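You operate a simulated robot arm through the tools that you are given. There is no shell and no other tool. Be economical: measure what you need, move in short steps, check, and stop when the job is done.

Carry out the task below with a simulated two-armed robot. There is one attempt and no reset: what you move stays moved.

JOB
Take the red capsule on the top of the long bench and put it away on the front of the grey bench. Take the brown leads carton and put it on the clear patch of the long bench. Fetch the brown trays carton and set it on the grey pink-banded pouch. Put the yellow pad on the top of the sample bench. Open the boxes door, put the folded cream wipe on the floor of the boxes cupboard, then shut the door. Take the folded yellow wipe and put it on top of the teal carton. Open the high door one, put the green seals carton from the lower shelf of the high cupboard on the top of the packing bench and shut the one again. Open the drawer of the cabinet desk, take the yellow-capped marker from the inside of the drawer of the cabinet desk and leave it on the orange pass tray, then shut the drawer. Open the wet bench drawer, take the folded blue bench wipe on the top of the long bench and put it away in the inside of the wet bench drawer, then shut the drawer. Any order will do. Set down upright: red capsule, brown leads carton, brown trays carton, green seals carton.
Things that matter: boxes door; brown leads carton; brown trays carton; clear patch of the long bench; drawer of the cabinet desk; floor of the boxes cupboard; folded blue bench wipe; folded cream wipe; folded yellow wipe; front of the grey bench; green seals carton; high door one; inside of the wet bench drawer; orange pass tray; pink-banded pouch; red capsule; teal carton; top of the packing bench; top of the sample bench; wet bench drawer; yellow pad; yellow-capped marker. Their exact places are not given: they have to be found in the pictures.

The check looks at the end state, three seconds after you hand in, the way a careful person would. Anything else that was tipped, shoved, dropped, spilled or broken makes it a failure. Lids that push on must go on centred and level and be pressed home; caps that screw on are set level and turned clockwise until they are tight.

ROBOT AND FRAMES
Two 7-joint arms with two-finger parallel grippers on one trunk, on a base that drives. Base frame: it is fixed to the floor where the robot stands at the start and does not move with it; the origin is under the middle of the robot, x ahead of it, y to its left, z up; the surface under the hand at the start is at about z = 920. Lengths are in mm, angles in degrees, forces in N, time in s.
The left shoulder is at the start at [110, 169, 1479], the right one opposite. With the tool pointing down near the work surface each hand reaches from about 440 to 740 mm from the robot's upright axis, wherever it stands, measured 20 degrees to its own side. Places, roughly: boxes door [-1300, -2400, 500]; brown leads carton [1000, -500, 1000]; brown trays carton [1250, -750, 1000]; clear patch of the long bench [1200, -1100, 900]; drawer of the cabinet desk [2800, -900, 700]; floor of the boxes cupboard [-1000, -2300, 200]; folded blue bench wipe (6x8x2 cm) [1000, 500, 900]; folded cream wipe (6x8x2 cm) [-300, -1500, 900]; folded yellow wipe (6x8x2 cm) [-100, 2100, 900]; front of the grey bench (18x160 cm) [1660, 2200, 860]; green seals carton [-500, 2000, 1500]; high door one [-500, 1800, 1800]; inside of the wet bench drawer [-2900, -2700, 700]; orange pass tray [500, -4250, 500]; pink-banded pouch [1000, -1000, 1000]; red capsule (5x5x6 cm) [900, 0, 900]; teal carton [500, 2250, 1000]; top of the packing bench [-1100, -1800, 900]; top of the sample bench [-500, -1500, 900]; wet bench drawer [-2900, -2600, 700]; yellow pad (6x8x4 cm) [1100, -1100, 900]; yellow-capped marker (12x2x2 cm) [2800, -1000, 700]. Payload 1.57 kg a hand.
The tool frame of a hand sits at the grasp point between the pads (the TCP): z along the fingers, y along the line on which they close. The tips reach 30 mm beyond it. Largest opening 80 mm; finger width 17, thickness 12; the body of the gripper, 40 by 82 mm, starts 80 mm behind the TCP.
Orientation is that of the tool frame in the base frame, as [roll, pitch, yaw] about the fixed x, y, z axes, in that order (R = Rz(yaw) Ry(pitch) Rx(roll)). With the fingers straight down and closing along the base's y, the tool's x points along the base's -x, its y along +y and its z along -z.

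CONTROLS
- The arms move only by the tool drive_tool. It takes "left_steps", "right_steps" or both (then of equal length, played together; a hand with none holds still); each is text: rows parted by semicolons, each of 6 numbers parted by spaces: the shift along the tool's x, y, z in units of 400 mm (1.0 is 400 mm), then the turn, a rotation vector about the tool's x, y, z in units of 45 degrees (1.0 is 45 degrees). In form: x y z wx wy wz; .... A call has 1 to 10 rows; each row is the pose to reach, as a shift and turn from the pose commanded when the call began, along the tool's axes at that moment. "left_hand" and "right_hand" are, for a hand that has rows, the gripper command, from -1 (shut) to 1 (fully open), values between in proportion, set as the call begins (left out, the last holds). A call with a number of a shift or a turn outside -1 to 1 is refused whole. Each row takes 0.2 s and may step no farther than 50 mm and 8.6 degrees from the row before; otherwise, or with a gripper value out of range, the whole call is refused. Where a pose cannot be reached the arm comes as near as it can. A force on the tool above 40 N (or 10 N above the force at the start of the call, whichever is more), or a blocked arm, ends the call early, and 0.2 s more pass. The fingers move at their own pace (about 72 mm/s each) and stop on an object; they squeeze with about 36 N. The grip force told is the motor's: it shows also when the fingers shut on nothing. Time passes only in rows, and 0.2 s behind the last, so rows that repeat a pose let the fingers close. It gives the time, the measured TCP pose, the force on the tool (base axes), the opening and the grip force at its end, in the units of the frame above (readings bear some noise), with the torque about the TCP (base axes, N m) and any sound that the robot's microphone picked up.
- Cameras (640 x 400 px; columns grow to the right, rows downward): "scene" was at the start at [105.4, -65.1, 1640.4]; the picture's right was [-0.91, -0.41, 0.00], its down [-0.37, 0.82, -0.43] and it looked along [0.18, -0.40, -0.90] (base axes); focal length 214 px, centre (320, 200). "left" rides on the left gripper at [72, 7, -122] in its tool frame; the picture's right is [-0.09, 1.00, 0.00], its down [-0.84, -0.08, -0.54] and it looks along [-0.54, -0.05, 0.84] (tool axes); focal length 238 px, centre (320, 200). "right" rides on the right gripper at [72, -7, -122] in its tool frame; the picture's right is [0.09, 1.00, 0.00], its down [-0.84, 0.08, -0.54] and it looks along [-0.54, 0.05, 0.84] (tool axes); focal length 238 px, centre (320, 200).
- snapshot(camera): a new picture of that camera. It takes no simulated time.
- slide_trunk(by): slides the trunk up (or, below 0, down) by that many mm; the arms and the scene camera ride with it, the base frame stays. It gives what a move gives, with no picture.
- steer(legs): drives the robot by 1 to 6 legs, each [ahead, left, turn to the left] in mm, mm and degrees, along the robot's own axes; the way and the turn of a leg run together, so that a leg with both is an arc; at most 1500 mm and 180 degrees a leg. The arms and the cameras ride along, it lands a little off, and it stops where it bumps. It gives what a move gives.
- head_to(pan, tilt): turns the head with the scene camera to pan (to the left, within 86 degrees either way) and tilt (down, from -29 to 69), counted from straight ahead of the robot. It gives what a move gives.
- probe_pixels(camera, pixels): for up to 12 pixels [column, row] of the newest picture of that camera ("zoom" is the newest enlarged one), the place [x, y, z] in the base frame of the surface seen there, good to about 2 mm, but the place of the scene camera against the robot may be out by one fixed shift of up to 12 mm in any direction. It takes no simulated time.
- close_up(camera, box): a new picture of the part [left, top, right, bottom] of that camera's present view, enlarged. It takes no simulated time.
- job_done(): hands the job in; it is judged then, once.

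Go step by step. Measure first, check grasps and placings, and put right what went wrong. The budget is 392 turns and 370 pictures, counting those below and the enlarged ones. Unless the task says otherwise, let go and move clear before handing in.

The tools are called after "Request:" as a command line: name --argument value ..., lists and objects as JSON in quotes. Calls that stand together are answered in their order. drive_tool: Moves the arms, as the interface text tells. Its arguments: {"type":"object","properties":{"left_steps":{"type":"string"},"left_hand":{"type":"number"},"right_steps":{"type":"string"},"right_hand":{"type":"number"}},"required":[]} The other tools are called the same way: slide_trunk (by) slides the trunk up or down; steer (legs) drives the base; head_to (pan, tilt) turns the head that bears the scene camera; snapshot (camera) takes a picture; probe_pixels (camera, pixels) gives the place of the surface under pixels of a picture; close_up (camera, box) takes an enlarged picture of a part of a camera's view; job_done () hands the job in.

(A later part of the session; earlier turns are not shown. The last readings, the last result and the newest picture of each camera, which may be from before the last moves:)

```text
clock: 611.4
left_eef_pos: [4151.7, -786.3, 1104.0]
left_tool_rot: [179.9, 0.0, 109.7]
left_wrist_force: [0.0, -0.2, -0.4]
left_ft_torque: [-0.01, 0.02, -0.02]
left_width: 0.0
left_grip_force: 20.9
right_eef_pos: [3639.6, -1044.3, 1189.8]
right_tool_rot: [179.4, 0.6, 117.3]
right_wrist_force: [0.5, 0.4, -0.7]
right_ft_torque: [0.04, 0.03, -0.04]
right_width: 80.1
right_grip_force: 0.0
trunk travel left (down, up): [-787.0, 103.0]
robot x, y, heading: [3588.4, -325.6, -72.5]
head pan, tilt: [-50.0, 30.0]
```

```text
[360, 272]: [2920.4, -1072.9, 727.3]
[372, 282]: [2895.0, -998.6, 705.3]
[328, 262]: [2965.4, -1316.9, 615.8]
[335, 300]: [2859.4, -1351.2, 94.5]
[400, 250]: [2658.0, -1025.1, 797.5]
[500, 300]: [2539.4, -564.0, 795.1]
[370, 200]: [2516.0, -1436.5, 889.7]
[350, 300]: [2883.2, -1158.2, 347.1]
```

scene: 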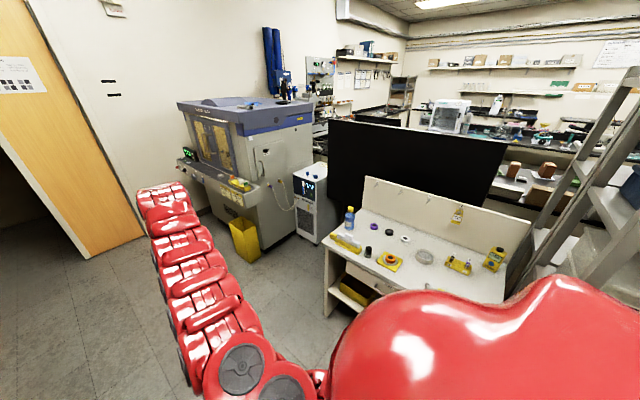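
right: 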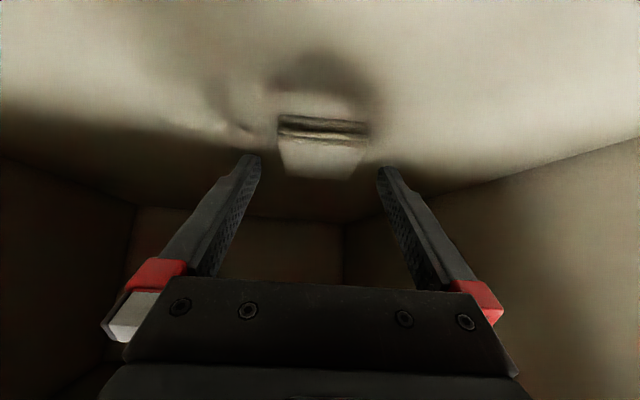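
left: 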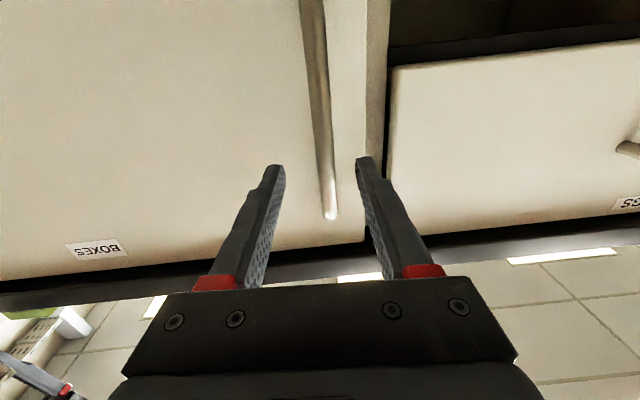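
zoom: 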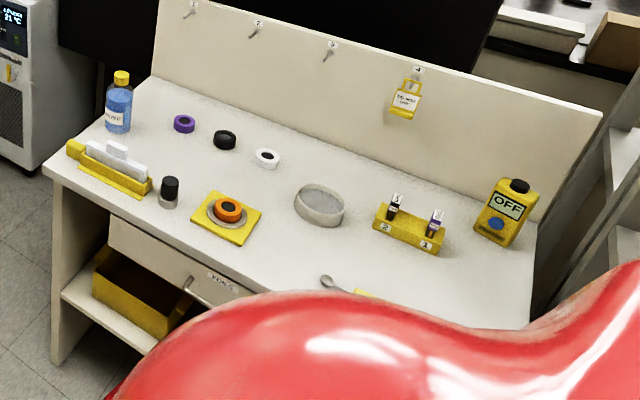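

I turn to face the desk and come in front of its drawer.

Request:
steer --legs '[[0, 0, -90], [0, 420, 0]]'

Request:
head_to --pan 0 --tilt 45

Request:
snapshot --camera "scene"

Request:
close_up --camera "scene" --box '[220, 140, 420, 280]'

```text
clock: 617.7
left_eef_pos: [3257.2, -1287.5, 1103.3]
left_tool_rot: [179.9, 0.0, 19.9]
left_wrist_force: [-0.1, 0.1, 0.8]
left_ft_torque: [-0.01, 0.02, -0.02]
left_width: 0.1
left_grip_force: 21.7
right_eef_pos: [2995.9, -775.3, 1190.5]
right_tool_rot: [179.3, 0.5, 27.5]
right_wrist_force: [0.1, -0.3, 0.7]
right_ft_torque: [-0.03, -0.03, -0.01]
right_width: 80.0
right_grip_force: 0.1
trunk travel left (down, up): [-787.0, 103.0]
robot x, y, heading: [3716.1, -723.2, -162.6]
head pan, tilt: [-50.0, 30.0]
```

```text
clock: 618.9
left_eef_pos: [3256.6, -1287.5, 1103.8]
left_tool_rot: [179.9, 0.0, 20.0]
left_wrist_force: [0.3, -0.1, 0.3]
left_ft_torque: [0.0, 0.03, -0.02]
left_width: 0.0
left_grip_force: 21.8
right_eef_pos: [2995.3, -775.6, 1190.0]
right_tool_rot: [179.3, 0.6, 27.4]
right_wrist_force: [0.0, 0.0, -0.5]
right_ft_torque: [0.06, -0.02, -0.02]
right_width: 80.2
right_grip_force: 0.1
trunk travel left (down, up): [-787.0, 103.0]
robot x, y, heading: [3717.7, -724.8, -162.6]
head pan, tilt: [0.0, 45.0]
```

```text
159 pictures are left
```

scene: 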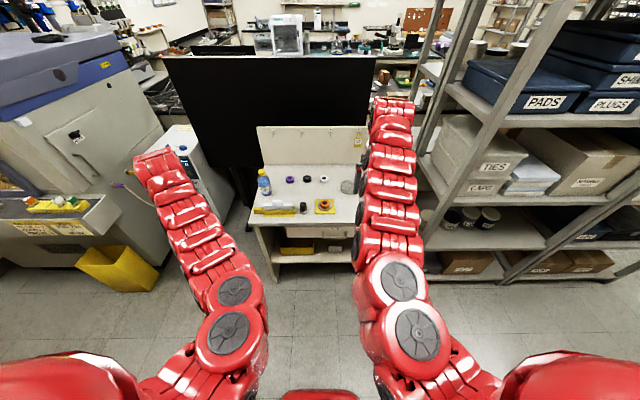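

```text
2.86 times, centred on (320, 210) of scene
```

zoom: 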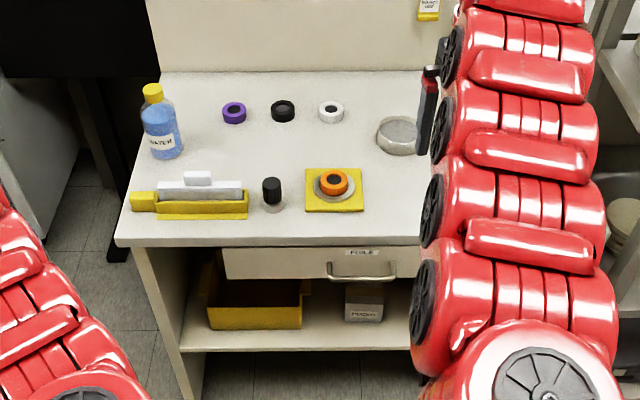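

Request:
probe_pixels --camera "zoom" --pixels '[[335, 279], [362, 280], [390, 278], [270, 262], [300, 262], [230, 250], [230, 278], [300, 238], [405, 262], [370, 300]]'

```text
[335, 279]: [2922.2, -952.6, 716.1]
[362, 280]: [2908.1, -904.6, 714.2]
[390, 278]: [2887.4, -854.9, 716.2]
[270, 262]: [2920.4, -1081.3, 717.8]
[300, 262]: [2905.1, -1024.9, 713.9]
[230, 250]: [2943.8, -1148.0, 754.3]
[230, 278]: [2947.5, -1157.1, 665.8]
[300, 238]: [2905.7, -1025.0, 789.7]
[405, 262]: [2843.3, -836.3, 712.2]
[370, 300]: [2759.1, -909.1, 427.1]
```

Handle bar at (2908,-905,715). I pitch the right hand forward and roll it, as at the wet bench.

Request:
drive_tool --right_steps "0 0 0 0 -0.17 0; 0 0 0 0 -0.34 0; 0 0 0 0 -0.5 0; 0 0 0 0 -0.67 0; 0 0 0 0 -0.84 0; 0 0 0 0 -1 0" --right_hand 0.2

Request:
drive_tool --right_steps "0 0 0 0 -0.17 0; 0 0 0 0 -0.34 0; 0 0 0 0 -0.5 0; 0 0 0 0 -0.67 0; 0 0 0 0 -0.84 0; 0 0 0 0 -1 0"

Request:
drive_tool --right_steps "0 0 0 0 0 -0.17; 0 0 0 0 0 -0.34; 0 0 0 0 0 -0.5; 0 0 0 0 0 -0.67; 0 0 0 0 0 -0.84; 0 0 0 0 0 -1"

Request:
drive_tool --right_steps "0 0 0 0 0 -0.17; 0 0 0 0 0 -0.34; 0 0 0 0 0 -0.5; 0 0 0 0 0 -0.67; 0 0 0 0 0 -0.84; 0 0 0 0 0 -1"

Request:
slide_trunk --by -400

Request:
slide_trunk --by -75

Request:
snapshot --camera "right"

```text
clock: 620.3
left_eef_pos: [3257.8, -1286.9, 1104.6]
left_tool_rot: [179.8, -0.1, 19.9]
left_wrist_force: [0.2, 0.2, 0.2]
left_ft_torque: [0.0, -0.03, -0.01]
left_width: 0.0
left_grip_force: 21.4
right_eef_pos: [2995.4, -776.2, 1189.6]
right_tool_rot: [179.0, 45.7, 26.6]
right_wrist_force: [-1.0, -0.4, 0.8]
right_ft_torque: [0.01, -0.05, 0.0]
right_width: 47.9
right_grip_force: 0.1
right hand out of reach, approached as far as the arm can: row 3
trunk travel left (down, up): [-787.0, 103.0]
robot x, y, heading: [3716.8, -722.0, -162.7]
head pan, tilt: [0.0, 45.0]
```

```text
clock: 621.7
left_eef_pos: [3256.8, -1287.8, 1103.1]
left_tool_rot: [179.7, 0.0, 20.0]
left_wrist_force: [-0.5, -0.7, 1.0]
left_ft_torque: [0.0, -0.01, -0.03]
left_width: 0.0
left_grip_force: 21.4
right_eef_pos: [2997.4, -776.1, 1189.1]
right_tool_rot: [35.6, 88.9, -117.1]
right_wrist_force: [0.1, -1.0, -0.1]
right_ft_torque: [0.03, -0.03, 0.0]
right_width: 47.9
right_grip_force: 0.0
trunk travel left (down, up): [-787.0, 103.0]
robot x, y, heading: [3715.7, -727.2, -162.5]
head pan, tilt: [0.0, 45.0]
```

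```text
clock: 623.1
left_eef_pos: [3256.5, -1288.0, 1104.9]
left_tool_rot: [180.0, 0.0, 20.0]
left_wrist_force: [-1.1, 0.7, -0.5]
left_ft_torque: [-0.01, -0.02, -0.01]
left_width: 0.0
left_grip_force: 20.8
right_eef_pos: [2996.0, -776.3, 1189.9]
right_tool_rot: [-89.1, 45.5, 118.0]
right_wrist_force: [0.4, -0.6, 0.0]
right_ft_torque: [0.02, 0.01, -0.03]
right_width: 48.0
right_grip_force: 0.0
trunk travel left (down, up): [-787.0, 103.0]
robot x, y, heading: [3712.7, -727.3, -162.5]
head pan, tilt: [0.0, 45.0]
```

```text
clock: 624.5
left_eef_pos: [3257.7, -1288.7, 1103.7]
left_tool_rot: [179.9, 0.0, 19.8]
left_wrist_force: [0.1, 0.5, 0.2]
left_ft_torque: [-0.01, 0.02, -0.01]
left_width: 0.1
left_grip_force: 21.4
right_eef_pos: [2995.2, -775.6, 1190.7]
right_tool_rot: [-89.4, 0.4, 117.4]
right_wrist_force: [0.5, -0.9, 0.5]
right_ft_torque: [0.0, 0.03, 0.0]
right_width: 47.9
right_grip_force: 0.0
trunk travel left (down, up): [-787.0, 103.0]
robot x, y, heading: [3713.7, -729.8, -162.4]
head pan, tilt: [0.0, 45.0]
```

```text
clock: 628.3
left_eef_pos: [3256.8, -1288.3, 704.8]
left_tool_rot: [179.8, 0.0, 19.9]
left_wrist_force: [-0.6, 0.0, 0.3]
left_ft_torque: [-0.02, 0.0, -0.01]
left_width: 0.1
left_grip_force: 21.5
right_eef_pos: [2997.0, -776.3, 791.3]
right_tool_rot: [-89.5, 0.6, 117.5]
right_wrist_force: [-0.6, -0.4, 0.8]
right_ft_torque: [0.0, 0.0, 0.0]
right_width: 48.2
right_grip_force: 0.1
trunk travel left (down, up): [-387.0, 503.0]
robot x, y, heading: [3714.0, -723.4, -162.5]
head pan, tilt: [0.0, 45.0]
```

```text
clock: 629.5
left_eef_pos: [3256.8, -1288.8, 629.7]
left_tool_rot: [179.9, 0.0, 19.9]
left_wrist_force: [0.6, 0.0, 0.3]
left_ft_torque: [-0.03, -0.01, 0.02]
left_width: 0.0
left_grip_force: 21.3
right_eef_pos: [2996.3, -775.9, 714.1]
right_tool_rot: [-89.3, 0.6, 117.4]
right_wrist_force: [-0.1, -0.3, -0.6]
right_ft_torque: [0.0, -0.01, 0.0]
right_width: 48.1
right_grip_force: 0.1
trunk travel left (down, up): [-312.0, 578.0]
robot x, y, heading: [3718.9, -725.1, -162.8]
head pan, tilt: [0.0, 45.0]
```

```text
157 pictures are left
```

right: 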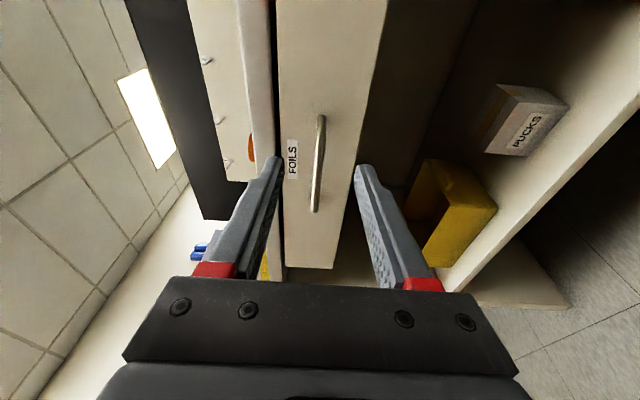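

Request:
probe_pixels --camera "right" --pixels '[[321, 125], [319, 160], [316, 195], [300, 160], [340, 160]]'

Request:
drive_tool --right_steps "0 0 0 0 0.1 0; 0 0 0 0 0.213 0"

```text
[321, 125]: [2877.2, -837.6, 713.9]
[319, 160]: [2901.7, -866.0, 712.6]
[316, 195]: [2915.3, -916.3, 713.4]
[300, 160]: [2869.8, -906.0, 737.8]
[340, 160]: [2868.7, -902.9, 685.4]
```

```text
clock: 630.1
left_eef_pos: [3258.3, -1287.6, 627.9]
left_tool_rot: [179.8, 0.0, 19.9]
left_wrist_force: [0.2, 0.5, 0.6]
left_ft_torque: [0.02, 0.0, 0.02]
left_width: 0.0
left_grip_force: 21.4
right_eef_pos: [2997.1, -776.1, 715.1]
right_tool_rot: [-89.6, 0.8, 107.8]
right_wrist_force: [0.8, 0.0, 0.5]
right_ft_torque: [0.0, 0.02, -0.01]
right_width: 48.2
right_grip_force: 0.0
trunk travel left (down, up): [-312.0, 578.0]
robot x, y, heading: [3712.0, -722.6, -162.6]
head pan, tilt: [0.0, 45.0]
```

Request:
drive_tool --right_steps "-0.09 0 0.03 0 0 0; -0.17 0.003 0.07 0 0 0; -0.17 0.003 0.16 0 0 0; -0.17 0.003 0.24 0 0 0; -0.17 0.003 0.302 0 0 0; -0.17 0.003 0.302 0 0 0"

Request:
snapshot --camera "right"

```text
clock: 631.5
left_eef_pos: [3257.5, -1288.2, 628.7]
left_tool_rot: [180.0, 0.0, 19.9]
left_wrist_force: [0.8, 0.3, -0.5]
left_ft_torque: [0.01, 0.0, 0.01]
left_width: 0.0
left_grip_force: 21.5
right_eef_pos: [2900.7, -879.7, 716.4]
right_tool_rot: [-89.5, 0.7, 108.0]
right_wrist_force: [-0.1, -0.4, 0.5]
right_ft_torque: [0.0, 0.01, 0.02]
right_width: 48.1
right_grip_force: 0.1
trunk travel left (down, up): [-312.0, 578.0]
robot x, y, heading: [3715.3, -725.7, -162.5]
head pan, tilt: [0.0, 45.0]
```

```text
156 pictures are left
```

right: 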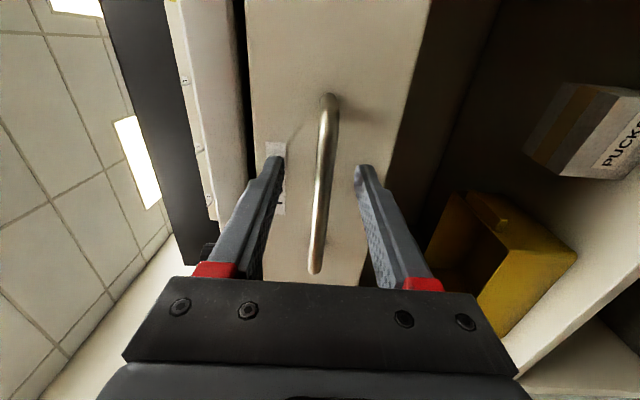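

Request:
drive_tool --right_steps "0 0 0 0 0 0; 0 0 0 0 0 0; 0 0 0 0 0 0; 0 0 0 0 0 0; 0 0 0 0 0 0" --right_hand -1

Request:
steer --legs '[[-200, 0, 0]]'

Request:
snapshot --camera "scene"

```text
clock: 632.7
left_eef_pos: [3257.3, -1288.1, 628.6]
left_tool_rot: [179.9, 0.1, 19.9]
left_wrist_force: [-0.1, 1.5, -0.5]
left_ft_torque: [0.01, -0.03, -0.02]
left_width: 0.0
left_grip_force: 21.2
right_eef_pos: [2900.8, -879.8, 715.8]
right_tool_rot: [-89.6, 0.8, 107.7]
right_wrist_force: [12.2, 1.7, -13.3]
right_ft_torque: [0.4, 0.06, -0.06]
right_width: 10.9
right_grip_force: 28.7
trunk travel left (down, up): [-312.0, 578.0]
robot x, y, heading: [3714.2, -724.3, -162.8]
head pan, tilt: [0.0, 45.0]
```

```text
clock: 634.3
left_eef_pos: [3449.6, -1226.7, 628.8]
left_tool_rot: [179.8, -0.1, 19.9]
left_wrist_force: [0.7, -0.2, 0.9]
left_ft_torque: [0.01, 0.01, 0.02]
left_width: 0.1
left_grip_force: 21.4
right_eef_pos: [3093.0, -816.7, 715.4]
right_tool_rot: [-89.6, 0.7, 107.8]
right_wrist_force: [-1.0, 9.8, -12.6]
right_ft_torque: [0.41, 0.07, -0.65]
right_width: 10.9
right_grip_force: 28.4
trunk travel left (down, up): [-312.0, 578.0]
robot x, y, heading: [3909.4, -661.6, -162.5]
head pan, tilt: [0.0, 45.0]
```

```text
155 pictures are left
```

scene: 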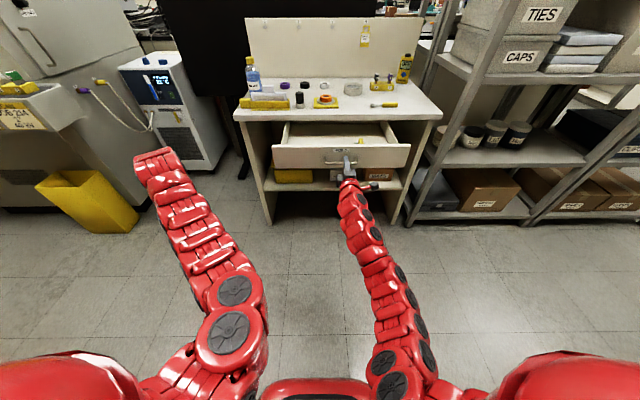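

Request:
steer --legs '[[-50, 0, 0]]'

Request:
drive_tool --right_steps "0 0 0 0 0 0; 0 0 0 0 0 0; 0 0 0 0 0 0; 0 0 -0.08 0 0 0; 0 0 -0.16 0 0 0; 0.1 0 -0.2 0 0 0; 0.2 0 -0.2 0 0 0" --right_hand 0

Request:
slide_trunk --by 320

Request:
snapshot --camera "scene"

Request:
close_up --camera "scene" --box '[250, 100, 430, 220]'

```text
clock: 635.2
left_eef_pos: [3496.7, -1213.0, 628.5]
left_tool_rot: [180.0, 0.0, 19.9]
left_wrist_force: [-0.1, -0.8, -0.3]
left_ft_torque: [-0.01, -0.01, 0.01]
left_width: 0.1
left_grip_force: 21.0
right_eef_pos: [3140.3, -802.4, 714.4]
right_tool_rot: [-89.7, 0.6, 107.6]
right_wrist_force: [1.3, 1.2, -7.1]
right_ft_torque: [0.34, 0.07, -0.21]
right_width: 10.5
right_grip_force: 28.8
trunk travel left (down, up): [-312.0, 578.0]
robot x, y, heading: [3954.9, -645.7, -162.3]
head pan, tilt: [0.0, 45.0]
```

```text
clock: 636.8
left_eef_pos: [3496.8, -1211.4, 627.7]
left_tool_rot: [179.8, 0.0, 19.9]
left_wrist_force: [-0.6, -0.2, 0.0]
left_ft_torque: [-0.01, 0.0, 0.01]
left_width: 0.0
left_grip_force: 21.6
right_eef_pos: [3191.2, -703.4, 712.0]
right_tool_rot: [-89.8, 0.7, 107.6]
right_wrist_force: [0.2, 0.0, 0.4]
right_ft_torque: [0.02, 0.01, 0.03]
right_width: 40.1
right_grip_force: 0.1
trunk travel left (down, up): [-312.0, 578.0]
robot x, y, heading: [3953.7, -649.8, -162.4]
head pan, tilt: [0.0, 45.0]
```

```text
clock: 640.0
left_eef_pos: [3497.5, -1212.5, 948.4]
left_tool_rot: [179.9, -0.1, 19.9]
left_wrist_force: [-0.9, 0.6, -0.7]
left_ft_torque: [0.02, 0.0, -0.02]
left_width: 0.0
left_grip_force: 21.9
right_eef_pos: [3192.0, -704.2, 1031.9]
right_tool_rot: [-89.6, 0.7, 107.7]
right_wrist_force: [-0.3, 0.8, -0.2]
right_ft_torque: [-0.01, 0.01, -0.02]
right_width: 39.9
right_grip_force: 0.1
trunk travel left (down, up): [-632.0, 258.0]
robot x, y, heading: [3955.3, -652.7, -162.7]
head pan, tilt: [0.0, 45.0]
```

```text
154 pictures are left
```

scene: 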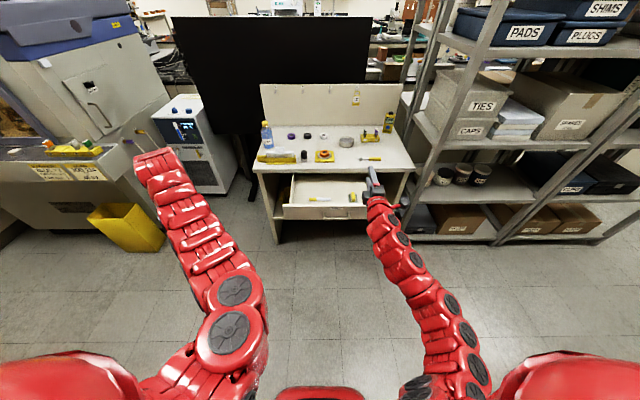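

```text
3.33 times, centred on (340, 160) of scene
```

zoom: 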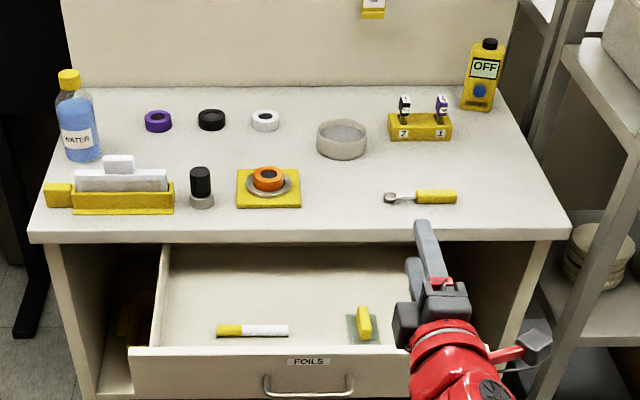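

Request:
probe_pixels --camera "zoom" --pixels '[[220, 331], [252, 331], [286, 331], [252, 322], [252, 341], [252, 350], [200, 348], [300, 300], [362, 330], [162, 300], [160, 350]]'

Request:
close_up --camera "scene" --box '[280, 170, 380, 220]'

```text
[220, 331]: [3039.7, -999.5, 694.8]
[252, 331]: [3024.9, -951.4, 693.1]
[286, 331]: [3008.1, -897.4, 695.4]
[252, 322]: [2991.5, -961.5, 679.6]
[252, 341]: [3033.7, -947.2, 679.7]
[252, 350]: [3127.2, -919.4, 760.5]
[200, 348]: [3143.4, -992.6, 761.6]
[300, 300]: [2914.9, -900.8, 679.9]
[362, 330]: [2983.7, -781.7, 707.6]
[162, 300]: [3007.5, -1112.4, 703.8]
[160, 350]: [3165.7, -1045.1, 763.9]
```

```text
6.40 times, centred on (330, 195) of scene
```

zoom: 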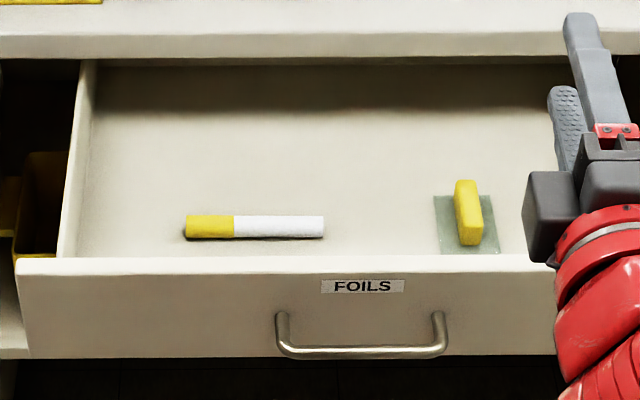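

The marker lies in the drawer at (3025,-951), z≈680–695, along the drawer front. I tip the right hand down (keeping its roll, so it closes front-to-back), ready to pick it.

Request:
drive_tool --right_steps "0 0 0 -0.17 0 0; 0 0 0 -0.34 0 0; 0 0 0 -0.5 0 0; 0 0 0 -0.67 0 0; 0 0 0 -0.84 0 0; 0 0 0 -1 0 0" --left_steps "0 -0.1 -0.03 0 0 0; 0 -0.2 -0.06 0 0 0; 0 -0.3 -0.1 0 0 0; 0 -0.3 -0.14 0 0 0; 0 -0.3 -0.18 0 0 0; 0 -0.3 -0.2 0 0 0"

Request:
drive_tool --right_steps "0 0 0 -0.17 0 0; 0 0 0 -0.34 0 0; 0 0 0 -0.5 0 0; 0 0 0 -0.67 0 0; 0 0 0 -0.84 0 0; 0 0 0 -1 0 0"

Request:
snapshot --camera "right"

```text
clock: 641.4
left_eef_pos: [3444.7, -1097.1, 1030.8]
left_tool_rot: [-180.0, 0.0, 19.9]
left_wrist_force: [0.2, 0.0, 0.5]
left_ft_torque: [-0.02, 0.0, 0.01]
left_width: 0.0
left_grip_force: 21.2
left hand out of reach, approached as far as the arm can: row 2, 3, 4, 5, 6
right_eef_pos: [3193.1, -705.0, 1033.5]
right_tool_rot: [-134.6, 0.6, 107.8]
right_wrist_force: [1.0, 0.1, -1.6]
right_ft_torque: [0.01, 0.01, -0.03]
right_width: 40.1
right_grip_force: 0.1
trunk travel left (down, up): [-632.0, 258.0]
robot x, y, heading: [3954.1, -647.1, -162.6]
head pan, tilt: [0.0, 45.0]
```

```text
clock: 642.8
left_eef_pos: [3443.4, -1097.4, 1029.5]
left_tool_rot: [180.0, 0.1, 19.9]
left_wrist_force: [-0.1, -0.3, 0.3]
left_ft_torque: [0.03, -0.05, -0.01]
left_width: 0.0
left_grip_force: 21.2
right_eef_pos: [3221.5, -715.1, 1036.7]
right_tool_rot: [-179.8, 0.6, 107.6]
right_wrist_force: [0.1, -1.0, 0.3]
right_ft_torque: [0.05, 0.02, 0.0]
right_width: 40.2
right_grip_force: 0.1
right hand out of reach, approached as far as the arm can: row 6
trunk travel left (down, up): [-632.0, 258.0]
robot x, y, heading: [3952.2, -652.4, -162.4]
head pan, tilt: [0.0, 45.0]
```

```text
151 pictures are left
```

right: 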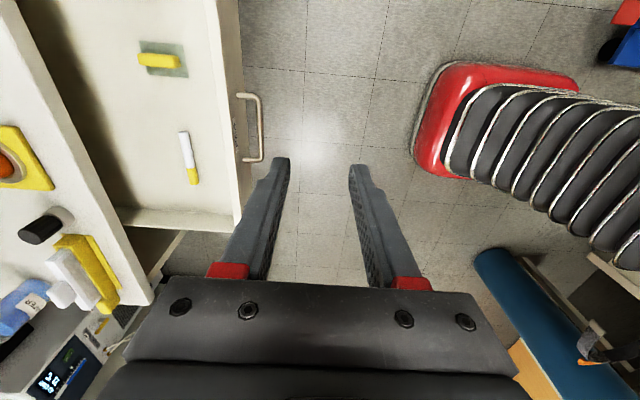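

Request:
probe_pixels --camera "right" --pixels '[[183, 135], [187, 157], [193, 180], [215, 150], [235, 120], [165, 60]]'

```text
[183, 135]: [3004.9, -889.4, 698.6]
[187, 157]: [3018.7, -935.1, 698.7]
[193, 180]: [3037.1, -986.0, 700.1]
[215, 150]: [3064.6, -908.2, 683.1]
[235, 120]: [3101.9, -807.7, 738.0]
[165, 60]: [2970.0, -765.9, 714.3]
```

Request:
steer --legs '[[259, 155, 0]]'

Request:
slide_trunk --by -240

Request:
snapshot --camera "right"

```text
clock: 644.8
left_eef_pos: [3239.6, -1325.7, 1030.0]
left_tool_rot: [179.8, 0.0, 20.1]
left_wrist_force: [-0.4, 0.6, 0.6]
left_ft_torque: [0.01, -0.01, -0.02]
left_width: 0.0
left_grip_force: 21.2
right_eef_pos: [3015.1, -945.3, 1036.9]
right_tool_rot: [-179.7, 0.7, 107.8]
right_wrist_force: [-0.2, 0.6, -0.1]
right_ft_torque: [0.02, 0.01, -0.01]
right_width: 40.0
right_grip_force: 0.0
trunk travel left (down, up): [-632.0, 258.0]
robot x, y, heading: [3746.8, -877.7, -162.5]
head pan, tilt: [0.0, 45.0]
```

```text
clock: 647.3
left_eef_pos: [3239.0, -1326.5, 790.0]
left_tool_rot: [179.8, 0.0, 20.1]
left_wrist_force: [-0.7, 0.0, 0.4]
left_ft_torque: [-0.01, 0.0, 0.03]
left_width: 0.2
left_grip_force: 21.3
right_eef_pos: [3016.2, -944.6, 795.2]
right_tool_rot: [-179.5, 0.8, 107.8]
right_wrist_force: [-0.4, -1.0, -0.3]
right_ft_torque: [0.0, -0.02, 0.0]
right_width: 40.0
right_grip_force: 0.2
trunk travel left (down, up): [-392.0, 498.0]
robot x, y, heading: [3749.7, -874.2, -162.4]
head pan, tilt: [0.0, 45.0]
```

```text
150 pictures are left
```

right: 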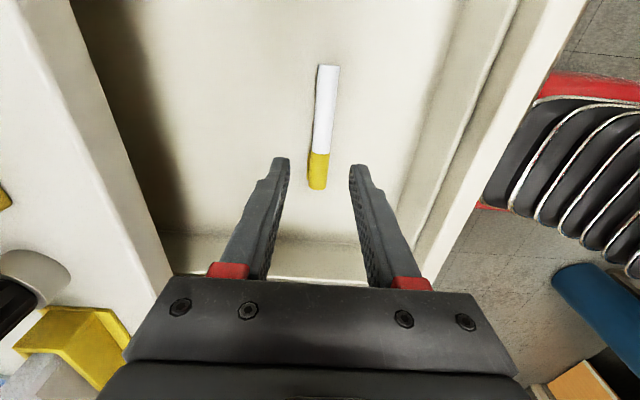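

Request:
probe_pixels --camera "right" --pixels '[[327, 70], [323, 125], [317, 185], [345, 120]]'

```text
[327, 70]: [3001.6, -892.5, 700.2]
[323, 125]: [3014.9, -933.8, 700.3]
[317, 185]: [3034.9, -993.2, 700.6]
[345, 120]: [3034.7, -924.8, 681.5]
```

Request:
drive_tool --right_steps "0 0.006 0.1 0 0 0; 0 0.006 0.17 0 0 0; 0 0.006 0.197 0 0 0"

Request:
drive_tool --right_steps "0 0 0 0 0 0; 0 0 0 0 0 0; 0 0 0 0 0 0; 0 0 0 0 0 0; 0 0 0 0 0 0" --right_hand -1

Request:
drive_tool --right_steps "0 0 -0.05 0 0 0; 0 0 -0.15 0 0 0; 0 0 -0.25 0 0 0; 0 0 -0.35 0 0 0"

Request:
snapshot --camera "right"

```text
clock: 648.1
left_eef_pos: [3239.8, -1326.9, 790.0]
left_tool_rot: [179.9, 0.1, 20.1]
left_wrist_force: [0.5, 0.5, 0.0]
left_ft_torque: [0.0, 0.01, -0.01]
left_width: 0.0
left_grip_force: 21.1
right_eef_pos: [3018.2, -945.5, 715.3]
right_tool_rot: [-179.6, 0.6, 107.9]
right_wrist_force: [0.5, -0.3, 0.2]
right_ft_torque: [-0.01, 0.01, -0.03]
right_width: 40.1
right_grip_force: 0.1
trunk travel left (down, up): [-392.0, 498.0]
robot x, y, heading: [3749.5, -870.2, -162.5]
head pan, tilt: [0.0, 45.0]
```

```text
clock: 649.3
left_eef_pos: [3239.7, -1326.4, 789.0]
left_tool_rot: [180.0, 0.0, 20.1]
left_wrist_force: [0.7, 0.2, 0.7]
left_ft_torque: [-0.05, 0.0, -0.02]
left_width: 0.0
left_grip_force: 21.0
right_eef_pos: [3016.5, -946.5, 715.7]
right_tool_rot: [-179.6, 0.8, 107.7]
right_wrist_force: [-0.2, 0.3, -0.8]
right_ft_torque: [0.01, 0.02, -0.04]
right_width: 15.9
right_grip_force: 30.7
trunk travel left (down, up): [-392.0, 498.0]
robot x, y, heading: [3749.4, -879.8, -162.4]
head pan, tilt: [0.0, 45.0]
```

```text
clock: 650.3
left_eef_pos: [3239.3, -1326.7, 788.5]
left_tool_rot: [179.9, 0.0, 20.0]
left_wrist_force: [-0.3, -0.2, 0.2]
left_ft_torque: [0.04, 0.04, 0.0]
left_width: 0.2
left_grip_force: 21.1
right_eef_pos: [3018.8, -945.0, 827.2]
right_tool_rot: [-179.6, 0.6, 107.8]
right_wrist_force: [-0.2, -0.4, 0.1]
right_ft_torque: [0.01, 0.03, 0.03]
right_width: 15.1
right_grip_force: 31.4
right hand out of reach, approached as far as the arm can: row 4
trunk travel left (down, up): [-392.0, 498.0]
robot x, y, heading: [3748.9, -877.2, -162.5]
head pan, tilt: [0.0, 45.0]
```

```text
149 pictures are left
```

right: 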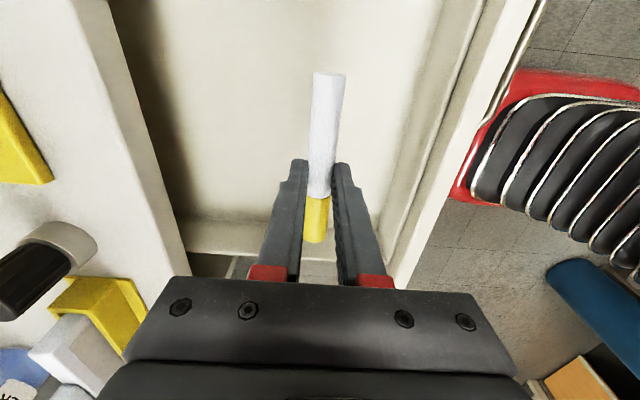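

The marker is held (16 mm). To shut the drawer I shift the base and pitch the left fist forward.

Request:
steer --legs '[[-90, 0, 0], [0, -250, 0]]'

Request:
drive_tool --left_steps "0 -0.04 0.02 0 -0.17 0; 0 -0.08 0.04 0 -0.34 0; 0 -0.12 0.06 0 -0.5 0; 0 -0.16 0.08 0 -0.67 0; 0 -0.2 0.1 0 -0.84 0; 0 -0.25 0.1 0 -1 0"

Request:
drive_tool --left_steps "0.02 0 0.02 0 -0.17 0; 0.04 0 0.04 0 -0.34 0; 0.05 0 0.05 0 -0.5 0; 0.05 0 0.05 0 -0.67 0; 0.05 0 0.05 0 -0.84 0; 0.05 0 0.05 0 -1 0"

Request:
snapshot --camera "scene"

```text
clock: 652.9
left_eef_pos: [3249.2, -1058.2, 789.2]
left_tool_rot: [179.8, 0.0, 20.0]
left_wrist_force: [0.5, -0.1, -0.6]
left_ft_torque: [-0.01, 0.01, 0.01]
left_width: 0.1
left_grip_force: 21.1
right_eef_pos: [3030.4, -675.6, 826.4]
right_tool_rot: [-179.6, 0.7, 107.7]
right_wrist_force: [-1.2, 0.4, -0.5]
right_ft_torque: [-0.04, -0.01, -0.02]
right_width: 15.1
right_grip_force: 30.7
trunk travel left (down, up): [-392.0, 498.0]
robot x, y, heading: [3759.8, -609.6, -162.4]
head pan, tilt: [0.0, 45.0]
```

```text
clock: 654.5
left_eef_pos: [3160.2, -1106.5, 852.3]
left_tool_rot: [-143.5, 29.3, 68.7]
left_wrist_force: [0.1, 0.7, -0.3]
left_ft_torque: [-0.01, 0.0, -0.03]
left_width: 0.1
left_grip_force: 21.9
left hand out of reach, approached as far as the arm can: row 1, 2, 3, 4, 5
right_eef_pos: [3029.5, -676.6, 826.2]
right_tool_rot: [-179.6, 0.7, 107.7]
right_wrist_force: [0.4, 0.3, 0.0]
right_ft_torque: [-0.05, -0.01, 0.01]
right_width: 15.2
right_grip_force: 31.3
trunk travel left (down, up): [-392.0, 498.0]
robot x, y, heading: [3758.7, -609.9, -162.8]
head pan, tilt: [0.0, 45.0]
stopped in row 6 (left hand): the arm was blocked; the commanded pose is now the measured one
```

```text
clock: 655.9
left_eef_pos: [3152.2, -1093.8, 828.3]
left_tool_rot: [-106.0, 57.3, 120.1]
left_wrist_force: [-0.4, 0.3, 0.3]
left_ft_torque: [0.01, 0.0, 0.0]
left_width: 0.1
left_grip_force: 21.5
right_eef_pos: [3029.3, -676.0, 826.1]
right_tool_rot: [-179.7, 0.7, 107.7]
right_wrist_force: [-0.3, -0.5, -0.6]
right_ft_torque: [-0.03, -0.01, 0.02]
right_width: 15.1
right_grip_force: 31.0
trunk travel left (down, up): [-392.0, 498.0]
robot x, y, heading: [3760.6, -614.3, -162.4]
head pan, tilt: [0.0, 45.0]
```

```text
148 pictures are left
```

scene: 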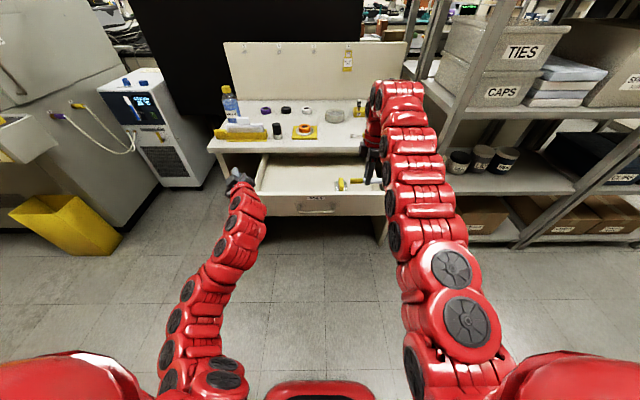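

The left arm ended in an awkward attitude; I compute the turn that brings the fist square to the drawer front and move it there.

Request:
drive_tool --left_steps "0.052 0.012 -0.059 0.102 -0.004 0.122; 0.104 0.023 -0.118 0.204 -0.008 0.245; 0.156 0.035 -0.177 0.306 -0.012 0.367; 0.207 0.046 -0.235 0.407 -0.016 0.489; 0.259 0.058 -0.294 0.509 -0.02 0.612; 0.311 0.069 -0.353 0.611 -0.024 0.734"

Request:
snapshot --camera "scene"

```text
clock: 657.3
left_eef_pos: [3238.7, -954.5, 730.1]
left_tool_rot: [111.2, 89.8, -51.1]
left_wrist_force: [-0.9, -0.3, 0.4]
left_ft_torque: [0.02, 0.02, 0.02]
left_width: 0.1
left_grip_force: 21.4
right_eef_pos: [3029.3, -676.7, 826.2]
right_tool_rot: [-179.6, 0.7, 107.7]
right_wrist_force: [-0.2, 0.0, -0.3]
right_ft_torque: [-0.02, 0.0, 0.03]
right_width: 15.1
right_grip_force: 31.2
trunk travel left (down, up): [-392.0, 498.0]
robot x, y, heading: [3761.7, -611.2, -162.5]
head pan, tilt: [0.0, 45.0]
```

```text
147 pictures are left
```

scene: 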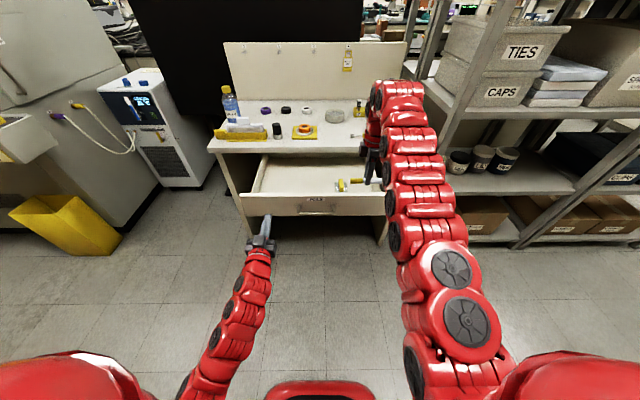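

Square now. I push the drawer in with the fist.

Request:
drive_tool --left_steps "0 0 0.1 0 0 0; 0 0 0.2 0 0 0; 0 0 0.3 0 0 0; 0 0 0.4 0 0 0; 0 0 0.5 0 0 0; 0 0 0.6 0 0 0; 0 0 0.68 0 0 0; 0 0 0.73 0 0 0"

Request:
drive_tool --left_steps "0 0 0.02 0 0 0; 0 0 0.04 0 0 0; 0 0 0.06 0 0 0; 0 0 0.08 0 0 0; 0 0 0.1 0 0 0; 0 0 0.12 0 0 0"

Request:
close_up --camera "scene" --box '[200, 100, 420, 260]'

```text
clock: 659.1
left_eef_pos: [2959.4, -1043.4, 730.3]
left_tool_rot: [-95.9, 90.0, 101.7]
left_wrist_force: [-0.8, 0.6, -1.4]
left_ft_torque: [0.0, 0.02, 0.01]
left_width: 0.1
left_grip_force: 21.2
right_eef_pos: [3027.8, -675.4, 826.5]
right_tool_rot: [-179.8, 0.7, 107.7]
right_wrist_force: [0.3, -0.3, 0.0]
right_ft_torque: [-0.01, 0.03, -0.01]
right_width: 15.0
right_grip_force: 31.3
trunk travel left (down, up): [-392.0, 498.0]
robot x, y, heading: [3762.1, -612.0, -162.6]
head pan, tilt: [0.0, 45.0]
```

```text
clock: 659.8
left_eef_pos: [2946.2, -1050.1, 731.0]
left_tool_rot: [-30.5, 90.0, 167.5]
left_wrist_force: [31.7, 10.3, 8.5]
left_ft_torque: [0.02, 0.39, 0.05]
left_width: 0.0
left_grip_force: 21.4
right_eef_pos: [3033.7, -675.3, 829.8]
right_tool_rot: [-179.3, 0.8, 107.9]
right_wrist_force: [1.3, -0.2, -0.4]
right_ft_torque: [-0.01, 0.0, 0.04]
right_width: 15.4
right_grip_force: 31.4
trunk travel left (down, up): [-392.0, 498.0]
robot x, y, heading: [3763.4, -611.4, -162.4]
head pan, tilt: [0.0, 45.0]
stopped in row 3 (left hand): the force on the tool passed its limit at 55 N (the readings are from after the stop); the commanded pose is now the measured one
```

```text
2.50 times, centred on (310, 180) of scene
```

zoom: 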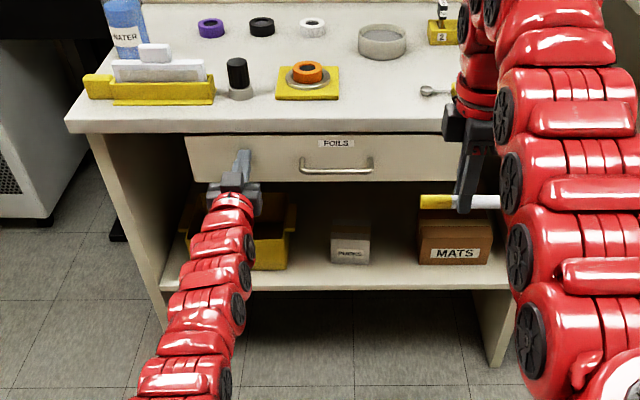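

The drawer is shut. I withdraw the left hand, restore it to pointing down, and raise the trunk for the trip.

Request:
drive_tool --left_steps "0 0 -0.1 0 0 0; 0 0 -0.2 0 0 0; 0 0 -0.3 0 0 0; 0 0.05 -0.4 0 0 0; 0 0.1 -0.5 0 0 0"

Request:
drive_tool --left_steps "0 0.03 0 0 0.17 0; 0 0.06 0 0 0.34 0; 0 0.1 0 0 0.5 0; 0 0.14 0 0 0.67 0; 0 0.18 0 0 0.84 0; 0 0.2 0 0 1 0"

Request:
drive_tool --left_steps "0 0 0 0 0.17 0; 0 0 0 0 0.34 0; 0 0 0 0 0.5 0; 0 0 0 0 0.67 0; 0 0 0 0 0.84 0; 0 0 0 0 1 0"

Request:
slide_trunk --by 390

```text
clock: 661.0
left_eef_pos: [3143.9, -1023.7, 731.3]
left_tool_rot: [156.2, 89.6, -6.1]
left_wrist_force: [0.8, 0.9, 1.0]
left_ft_torque: [0.02, -0.12, 0.05]
left_width: 0.0
left_grip_force: 21.5
left hand out of reach, approached as far as the arm can: row 2, 3
right_eef_pos: [3030.6, -673.0, 827.9]
right_tool_rot: [-179.6, 0.6, 107.5]
right_wrist_force: [-0.8, 0.2, -0.2]
right_ft_torque: [-0.03, -0.01, -0.01]
right_width: 15.1
right_grip_force: 30.9
trunk travel left (down, up): [-392.0, 498.0]
robot x, y, heading: [3761.3, -611.7, -162.8]
head pan, tilt: [0.0, 45.0]
```

```text
clock: 662.4
left_eef_pos: [3171.9, -1103.5, 726.6]
left_tool_rot: [-180.0, 44.4, 17.9]
left_wrist_force: [1.1, -0.3, 0.3]
left_ft_torque: [-0.01, -0.01, 0.01]
left_width: 0.0
left_grip_force: 21.3
right_eef_pos: [3029.6, -675.9, 827.0]
right_tool_rot: [-179.6, 0.7, 107.6]
right_wrist_force: [0.3, 0.0, 0.2]
right_ft_torque: [0.0, 0.01, 0.04]
right_width: 15.1
right_grip_force: 31.0
trunk travel left (down, up): [-392.0, 498.0]
robot x, y, heading: [3759.4, -612.6, -162.4]
head pan, tilt: [0.0, 45.0]
```

```text
clock: 663.8
left_eef_pos: [3170.1, -1101.4, 727.1]
left_tool_rot: [179.9, -0.6, 17.5]
left_wrist_force: [-0.3, 0.8, 0.1]
left_ft_torque: [-0.04, 0.05, -0.02]
left_width: 0.0
left_grip_force: 21.5
right_eef_pos: [3029.3, -674.1, 826.8]
right_tool_rot: [-179.6, 0.6, 107.6]
right_wrist_force: [0.1, 0.4, -0.4]
right_ft_torque: [0.0, 0.0, -0.02]
right_width: 15.2
right_grip_force: 30.8
trunk travel left (down, up): [-392.0, 498.0]
robot x, y, heading: [3760.4, -611.3, -162.5]
head pan, tilt: [0.0, 45.0]
```

```text
clock: 667.6
left_eef_pos: [3170.9, -1102.9, 1118.1]
left_tool_rot: [-179.8, -0.4, 17.8]
left_wrist_force: [-0.2, 0.6, 0.4]
left_ft_torque: [0.0, 0.03, 0.0]
left_width: 0.0
left_grip_force: 21.4
right_eef_pos: [3029.9, -675.8, 1216.1]
right_tool_rot: [-179.7, 0.7, 107.7]
right_wrist_force: [-0.4, -0.6, 0.8]
right_ft_torque: [0.0, 0.03, 0.02]
right_width: 15.3
right_grip_force: 31.4
trunk travel left (down, up): [-782.0, 108.0]
robot x, y, heading: [3758.8, -610.4, -162.3]
head pan, tilt: [0.0, 45.0]
```

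Request:
steer --legs '[[0, -1400, 0], [0, -1360, 0]]'

Request:
head_to --pan 0 --tilt 30

Request:
snapshot --camera "scene"

```text
clock: 681.0
left_eef_pos: [2328.9, 1540.8, 1118.4]
left_tool_rot: [180.0, -0.5, 18.3]
left_wrist_force: [-0.1, -0.6, -0.2]
left_ft_torque: [-0.01, 0.0, -0.01]
left_width: 0.1
left_grip_force: 21.4
right_eef_pos: [2185.4, 1966.8, 1217.8]
right_tool_rot: [-179.6, 0.7, 108.2]
right_wrist_force: [0.6, 0.3, -0.5]
right_ft_torque: [-0.02, -0.02, 0.01]
right_width: 15.0
right_grip_force: 30.9
trunk travel left (down, up): [-782.0, 108.0]
robot x, y, heading: [2915.7, 2036.9, -161.8]
head pan, tilt: [0.0, 45.0]
```

```text
clock: 681.8
left_eef_pos: [2328.4, 1540.9, 1117.4]
left_tool_rot: [180.0, -0.5, 18.3]
left_wrist_force: [0.2, 0.0, -0.1]
left_ft_torque: [0.0, 0.0, -0.01]
left_width: 0.0
left_grip_force: 21.0
right_eef_pos: [2185.5, 1967.0, 1216.1]
right_tool_rot: [-179.6, 0.7, 108.2]
right_wrist_force: [-0.1, 1.5, -0.6]
right_ft_torque: [0.01, 0.0, -0.03]
right_width: 15.2
right_grip_force: 31.0
trunk travel left (down, up): [-782.0, 108.0]
robot x, y, heading: [2912.6, 2037.8, -161.7]
head pan, tilt: [0.0, 30.0]
```

```text
145 pictures are left
```

scene: 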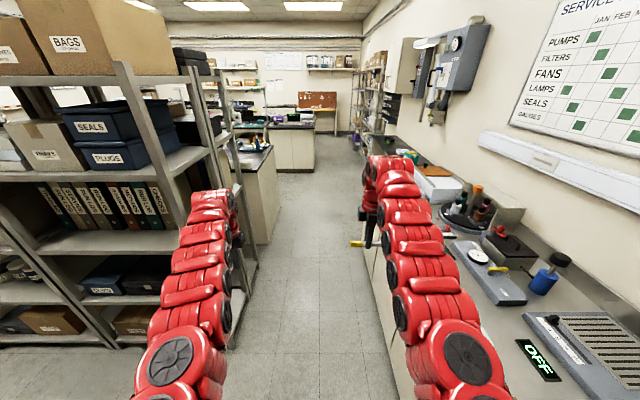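

Request:
probe_pixels --camera "scene" --pixels '[[252, 270], [190, 100], [130, 90], [262, 200], [365, 290], [400, 330]]'

```text
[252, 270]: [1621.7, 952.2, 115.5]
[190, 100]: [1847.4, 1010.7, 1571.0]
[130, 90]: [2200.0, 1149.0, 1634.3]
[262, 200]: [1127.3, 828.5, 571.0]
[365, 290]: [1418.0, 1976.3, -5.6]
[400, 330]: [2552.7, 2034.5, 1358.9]
```

Clear. I drive west through the passage, turn south and go down the corridor to the pass tray.

Request:
steer --legs '[[1200, 0, -0.3], [1200, 0, 0], [1080, 0, 0], [0, 0, 90]]'

Request:
steer --legs '[[1400, 0, 0], [1400, 0, 0], [1100, 0, 0]]'

Request:
head_to --pan -15 --tilt 35

Request:
snapshot --camera "scene"

```text
clock: 702.5
left_eef_pos: [151.2, 388.2, 1118.5]
left_tool_rot: [-180.0, -0.5, 110.9]
left_wrist_force: [0.7, 1.2, 0.5]
left_ft_torque: [-0.01, -0.03, -0.03]
left_width: 0.1
left_grip_force: 21.3
right_eef_pos: [-268.2, 222.9, 1217.0]
right_tool_rot: [-179.7, 0.8, -159.1]
right_wrist_force: [0.4, -0.7, -0.4]
right_ft_torque: [0.03, 0.0, 0.02]
right_width: 15.3
right_grip_force: 30.8
trunk travel left (down, up): [-782.0, 108.0]
robot x, y, heading: [-372.4, 950.3, -69.4]
head pan, tilt: [0.0, 30.0]
```

```text
clock: 721.1
left_eef_pos: [1514.3, -3213.3, 1117.5]
left_tool_rot: [-179.9, -0.5, 111.5]
left_wrist_force: [0.2, 0.1, 0.9]
left_ft_torque: [-0.01, -0.01, -0.02]
left_width: 0.3
left_grip_force: 21.5
right_eef_pos: [1096.8, -3380.9, 1216.6]
right_tool_rot: [-179.5, 0.7, -158.5]
right_wrist_force: [1.0, 0.5, 0.9]
right_ft_torque: [0.0, -0.03, 0.01]
right_width: 15.3
right_grip_force: 30.8
trunk travel left (down, up): [-782.0, 108.0]
robot x, y, heading: [982.2, -2657.4, -68.5]
head pan, tilt: [0.0, 30.0]
```

```text
clock: 721.9
left_eef_pos: [1513.1, -3213.4, 1117.2]
left_tool_rot: [180.0, -0.4, 111.5]
left_wrist_force: [-0.3, 0.0, -1.3]
left_ft_torque: [-0.01, -0.01, 0.0]
left_width: 0.0
left_grip_force: 20.9
right_eef_pos: [1097.3, -3382.6, 1217.0]
right_tool_rot: [-179.7, 0.6, -158.5]
right_wrist_force: [-0.7, -0.5, -0.3]
right_ft_torque: [-0.02, 0.0, 0.03]
right_width: 15.3
right_grip_force: 31.3
trunk travel left (down, up): [-782.0, 108.0]
robot x, y, heading: [980.4, -2656.9, -68.7]
head pan, tilt: [-15.0, 35.0]
```

```text
144 pictures are left
```

scene: 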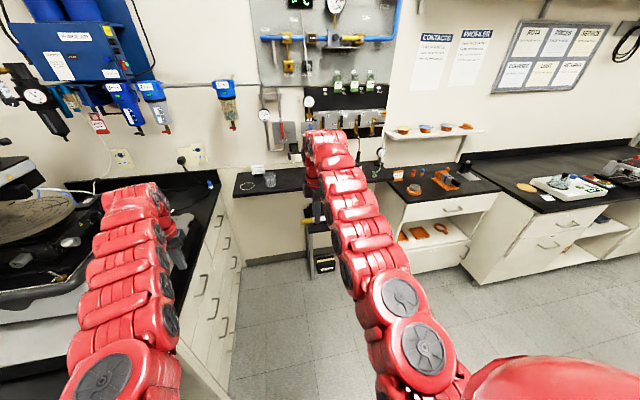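

I drifted a bit east. I straighten up, strafe right and come in front of the cabinet with the PASS tray, staying back for now.

Request:
steer --legs '[[0, 0, -3.3], [0, -715, 0], [270, 0, 0]]'

Request:
slide_trunk --by -400

Request:
slide_trunk --by -200

Request:
head_to --pan 0 --tilt 35

Request:
snapshot --camera "scene"

```text
clock: 727.6
left_eef_pos: [899.8, -3715.8, 1118.8]
left_tool_rot: [-180.0, -0.5, 108.2]
left_wrist_force: [0.0, 0.0, 0.2]
left_ft_torque: [0.02, 0.02, -0.03]
left_width: 0.0
left_grip_force: 21.2
right_eef_pos: [473.4, -3860.3, 1217.5]
right_tool_rot: [-179.6, 0.7, -161.9]
right_wrist_force: [-1.4, -0.2, -1.1]
right_ft_torque: [0.0, 0.0, -0.01]
right_width: 15.3
right_grip_force: 31.1
trunk travel left (down, up): [-782.0, 108.0]
robot x, y, heading: [404.7, -3130.2, -72.1]
head pan, tilt: [-15.0, 35.0]
```

```text
clock: 731.5
left_eef_pos: [899.7, -3717.0, 718.6]
left_tool_rot: [180.0, -0.4, 108.2]
left_wrist_force: [0.2, -1.1, -0.1]
left_ft_torque: [0.02, -0.03, 0.02]
left_width: 0.0
left_grip_force: 21.2
right_eef_pos: [473.5, -3861.1, 817.6]
right_tool_rot: [-179.7, 0.7, -161.9]
right_wrist_force: [-0.7, 0.3, 0.2]
right_ft_torque: [0.02, 0.0, -0.04]
right_width: 15.2
right_grip_force: 31.6
trunk travel left (down, up): [-382.0, 508.0]
robot x, y, heading: [403.9, -3131.4, -72.1]
head pan, tilt: [-15.0, 35.0]
```

```text
clock: 733.6
left_eef_pos: [899.1, -3718.0, 517.4]
left_tool_rot: [-180.0, -0.6, 108.1]
left_wrist_force: [0.1, -1.1, 0.5]
left_ft_torque: [0.0, -0.01, -0.01]
left_width: 0.0
left_grip_force: 21.3
right_eef_pos: [473.4, -3860.1, 616.1]
right_tool_rot: [-179.6, 0.7, -161.8]
right_wrist_force: [0.5, -0.1, -1.3]
right_ft_torque: [-0.03, 0.0, -0.03]
right_width: 15.1
right_grip_force: 30.9
trunk travel left (down, up): [-182.0, 708.0]
robot x, y, heading: [401.0, -3129.8, -72.2]
head pan, tilt: [-15.0, 35.0]
```

```text
clock: 734.4
left_eef_pos: [898.5, -3718.2, 517.9]
left_tool_rot: [179.9, -0.6, 108.1]
left_wrist_force: [0.1, -0.6, 0.4]
left_ft_torque: [0.01, -0.01, 0.02]
left_width: 0.0
left_grip_force: 20.9
right_eef_pos: [474.0, -3860.9, 615.7]
right_tool_rot: [-179.6, 0.7, -161.9]
right_wrist_force: [0.0, -0.5, -0.1]
right_ft_torque: [-0.01, 0.02, 0.0]
right_width: 15.0
right_grip_force: 31.2
trunk travel left (down, up): [-182.0, 708.0]
robot x, y, heading: [402.2, -3132.6, -72.2]
head pan, tilt: [0.0, 35.0]
```

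```text
143 pictures are left
```

scene: 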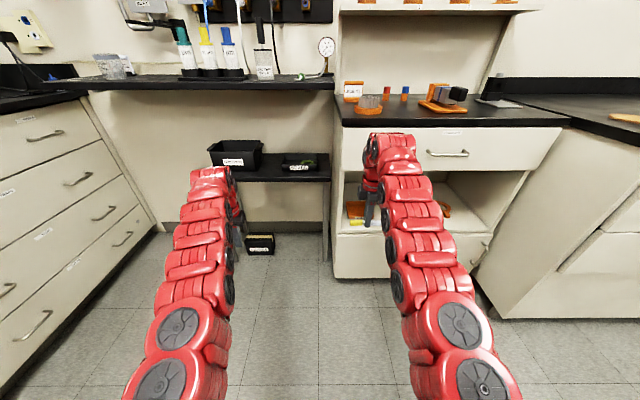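

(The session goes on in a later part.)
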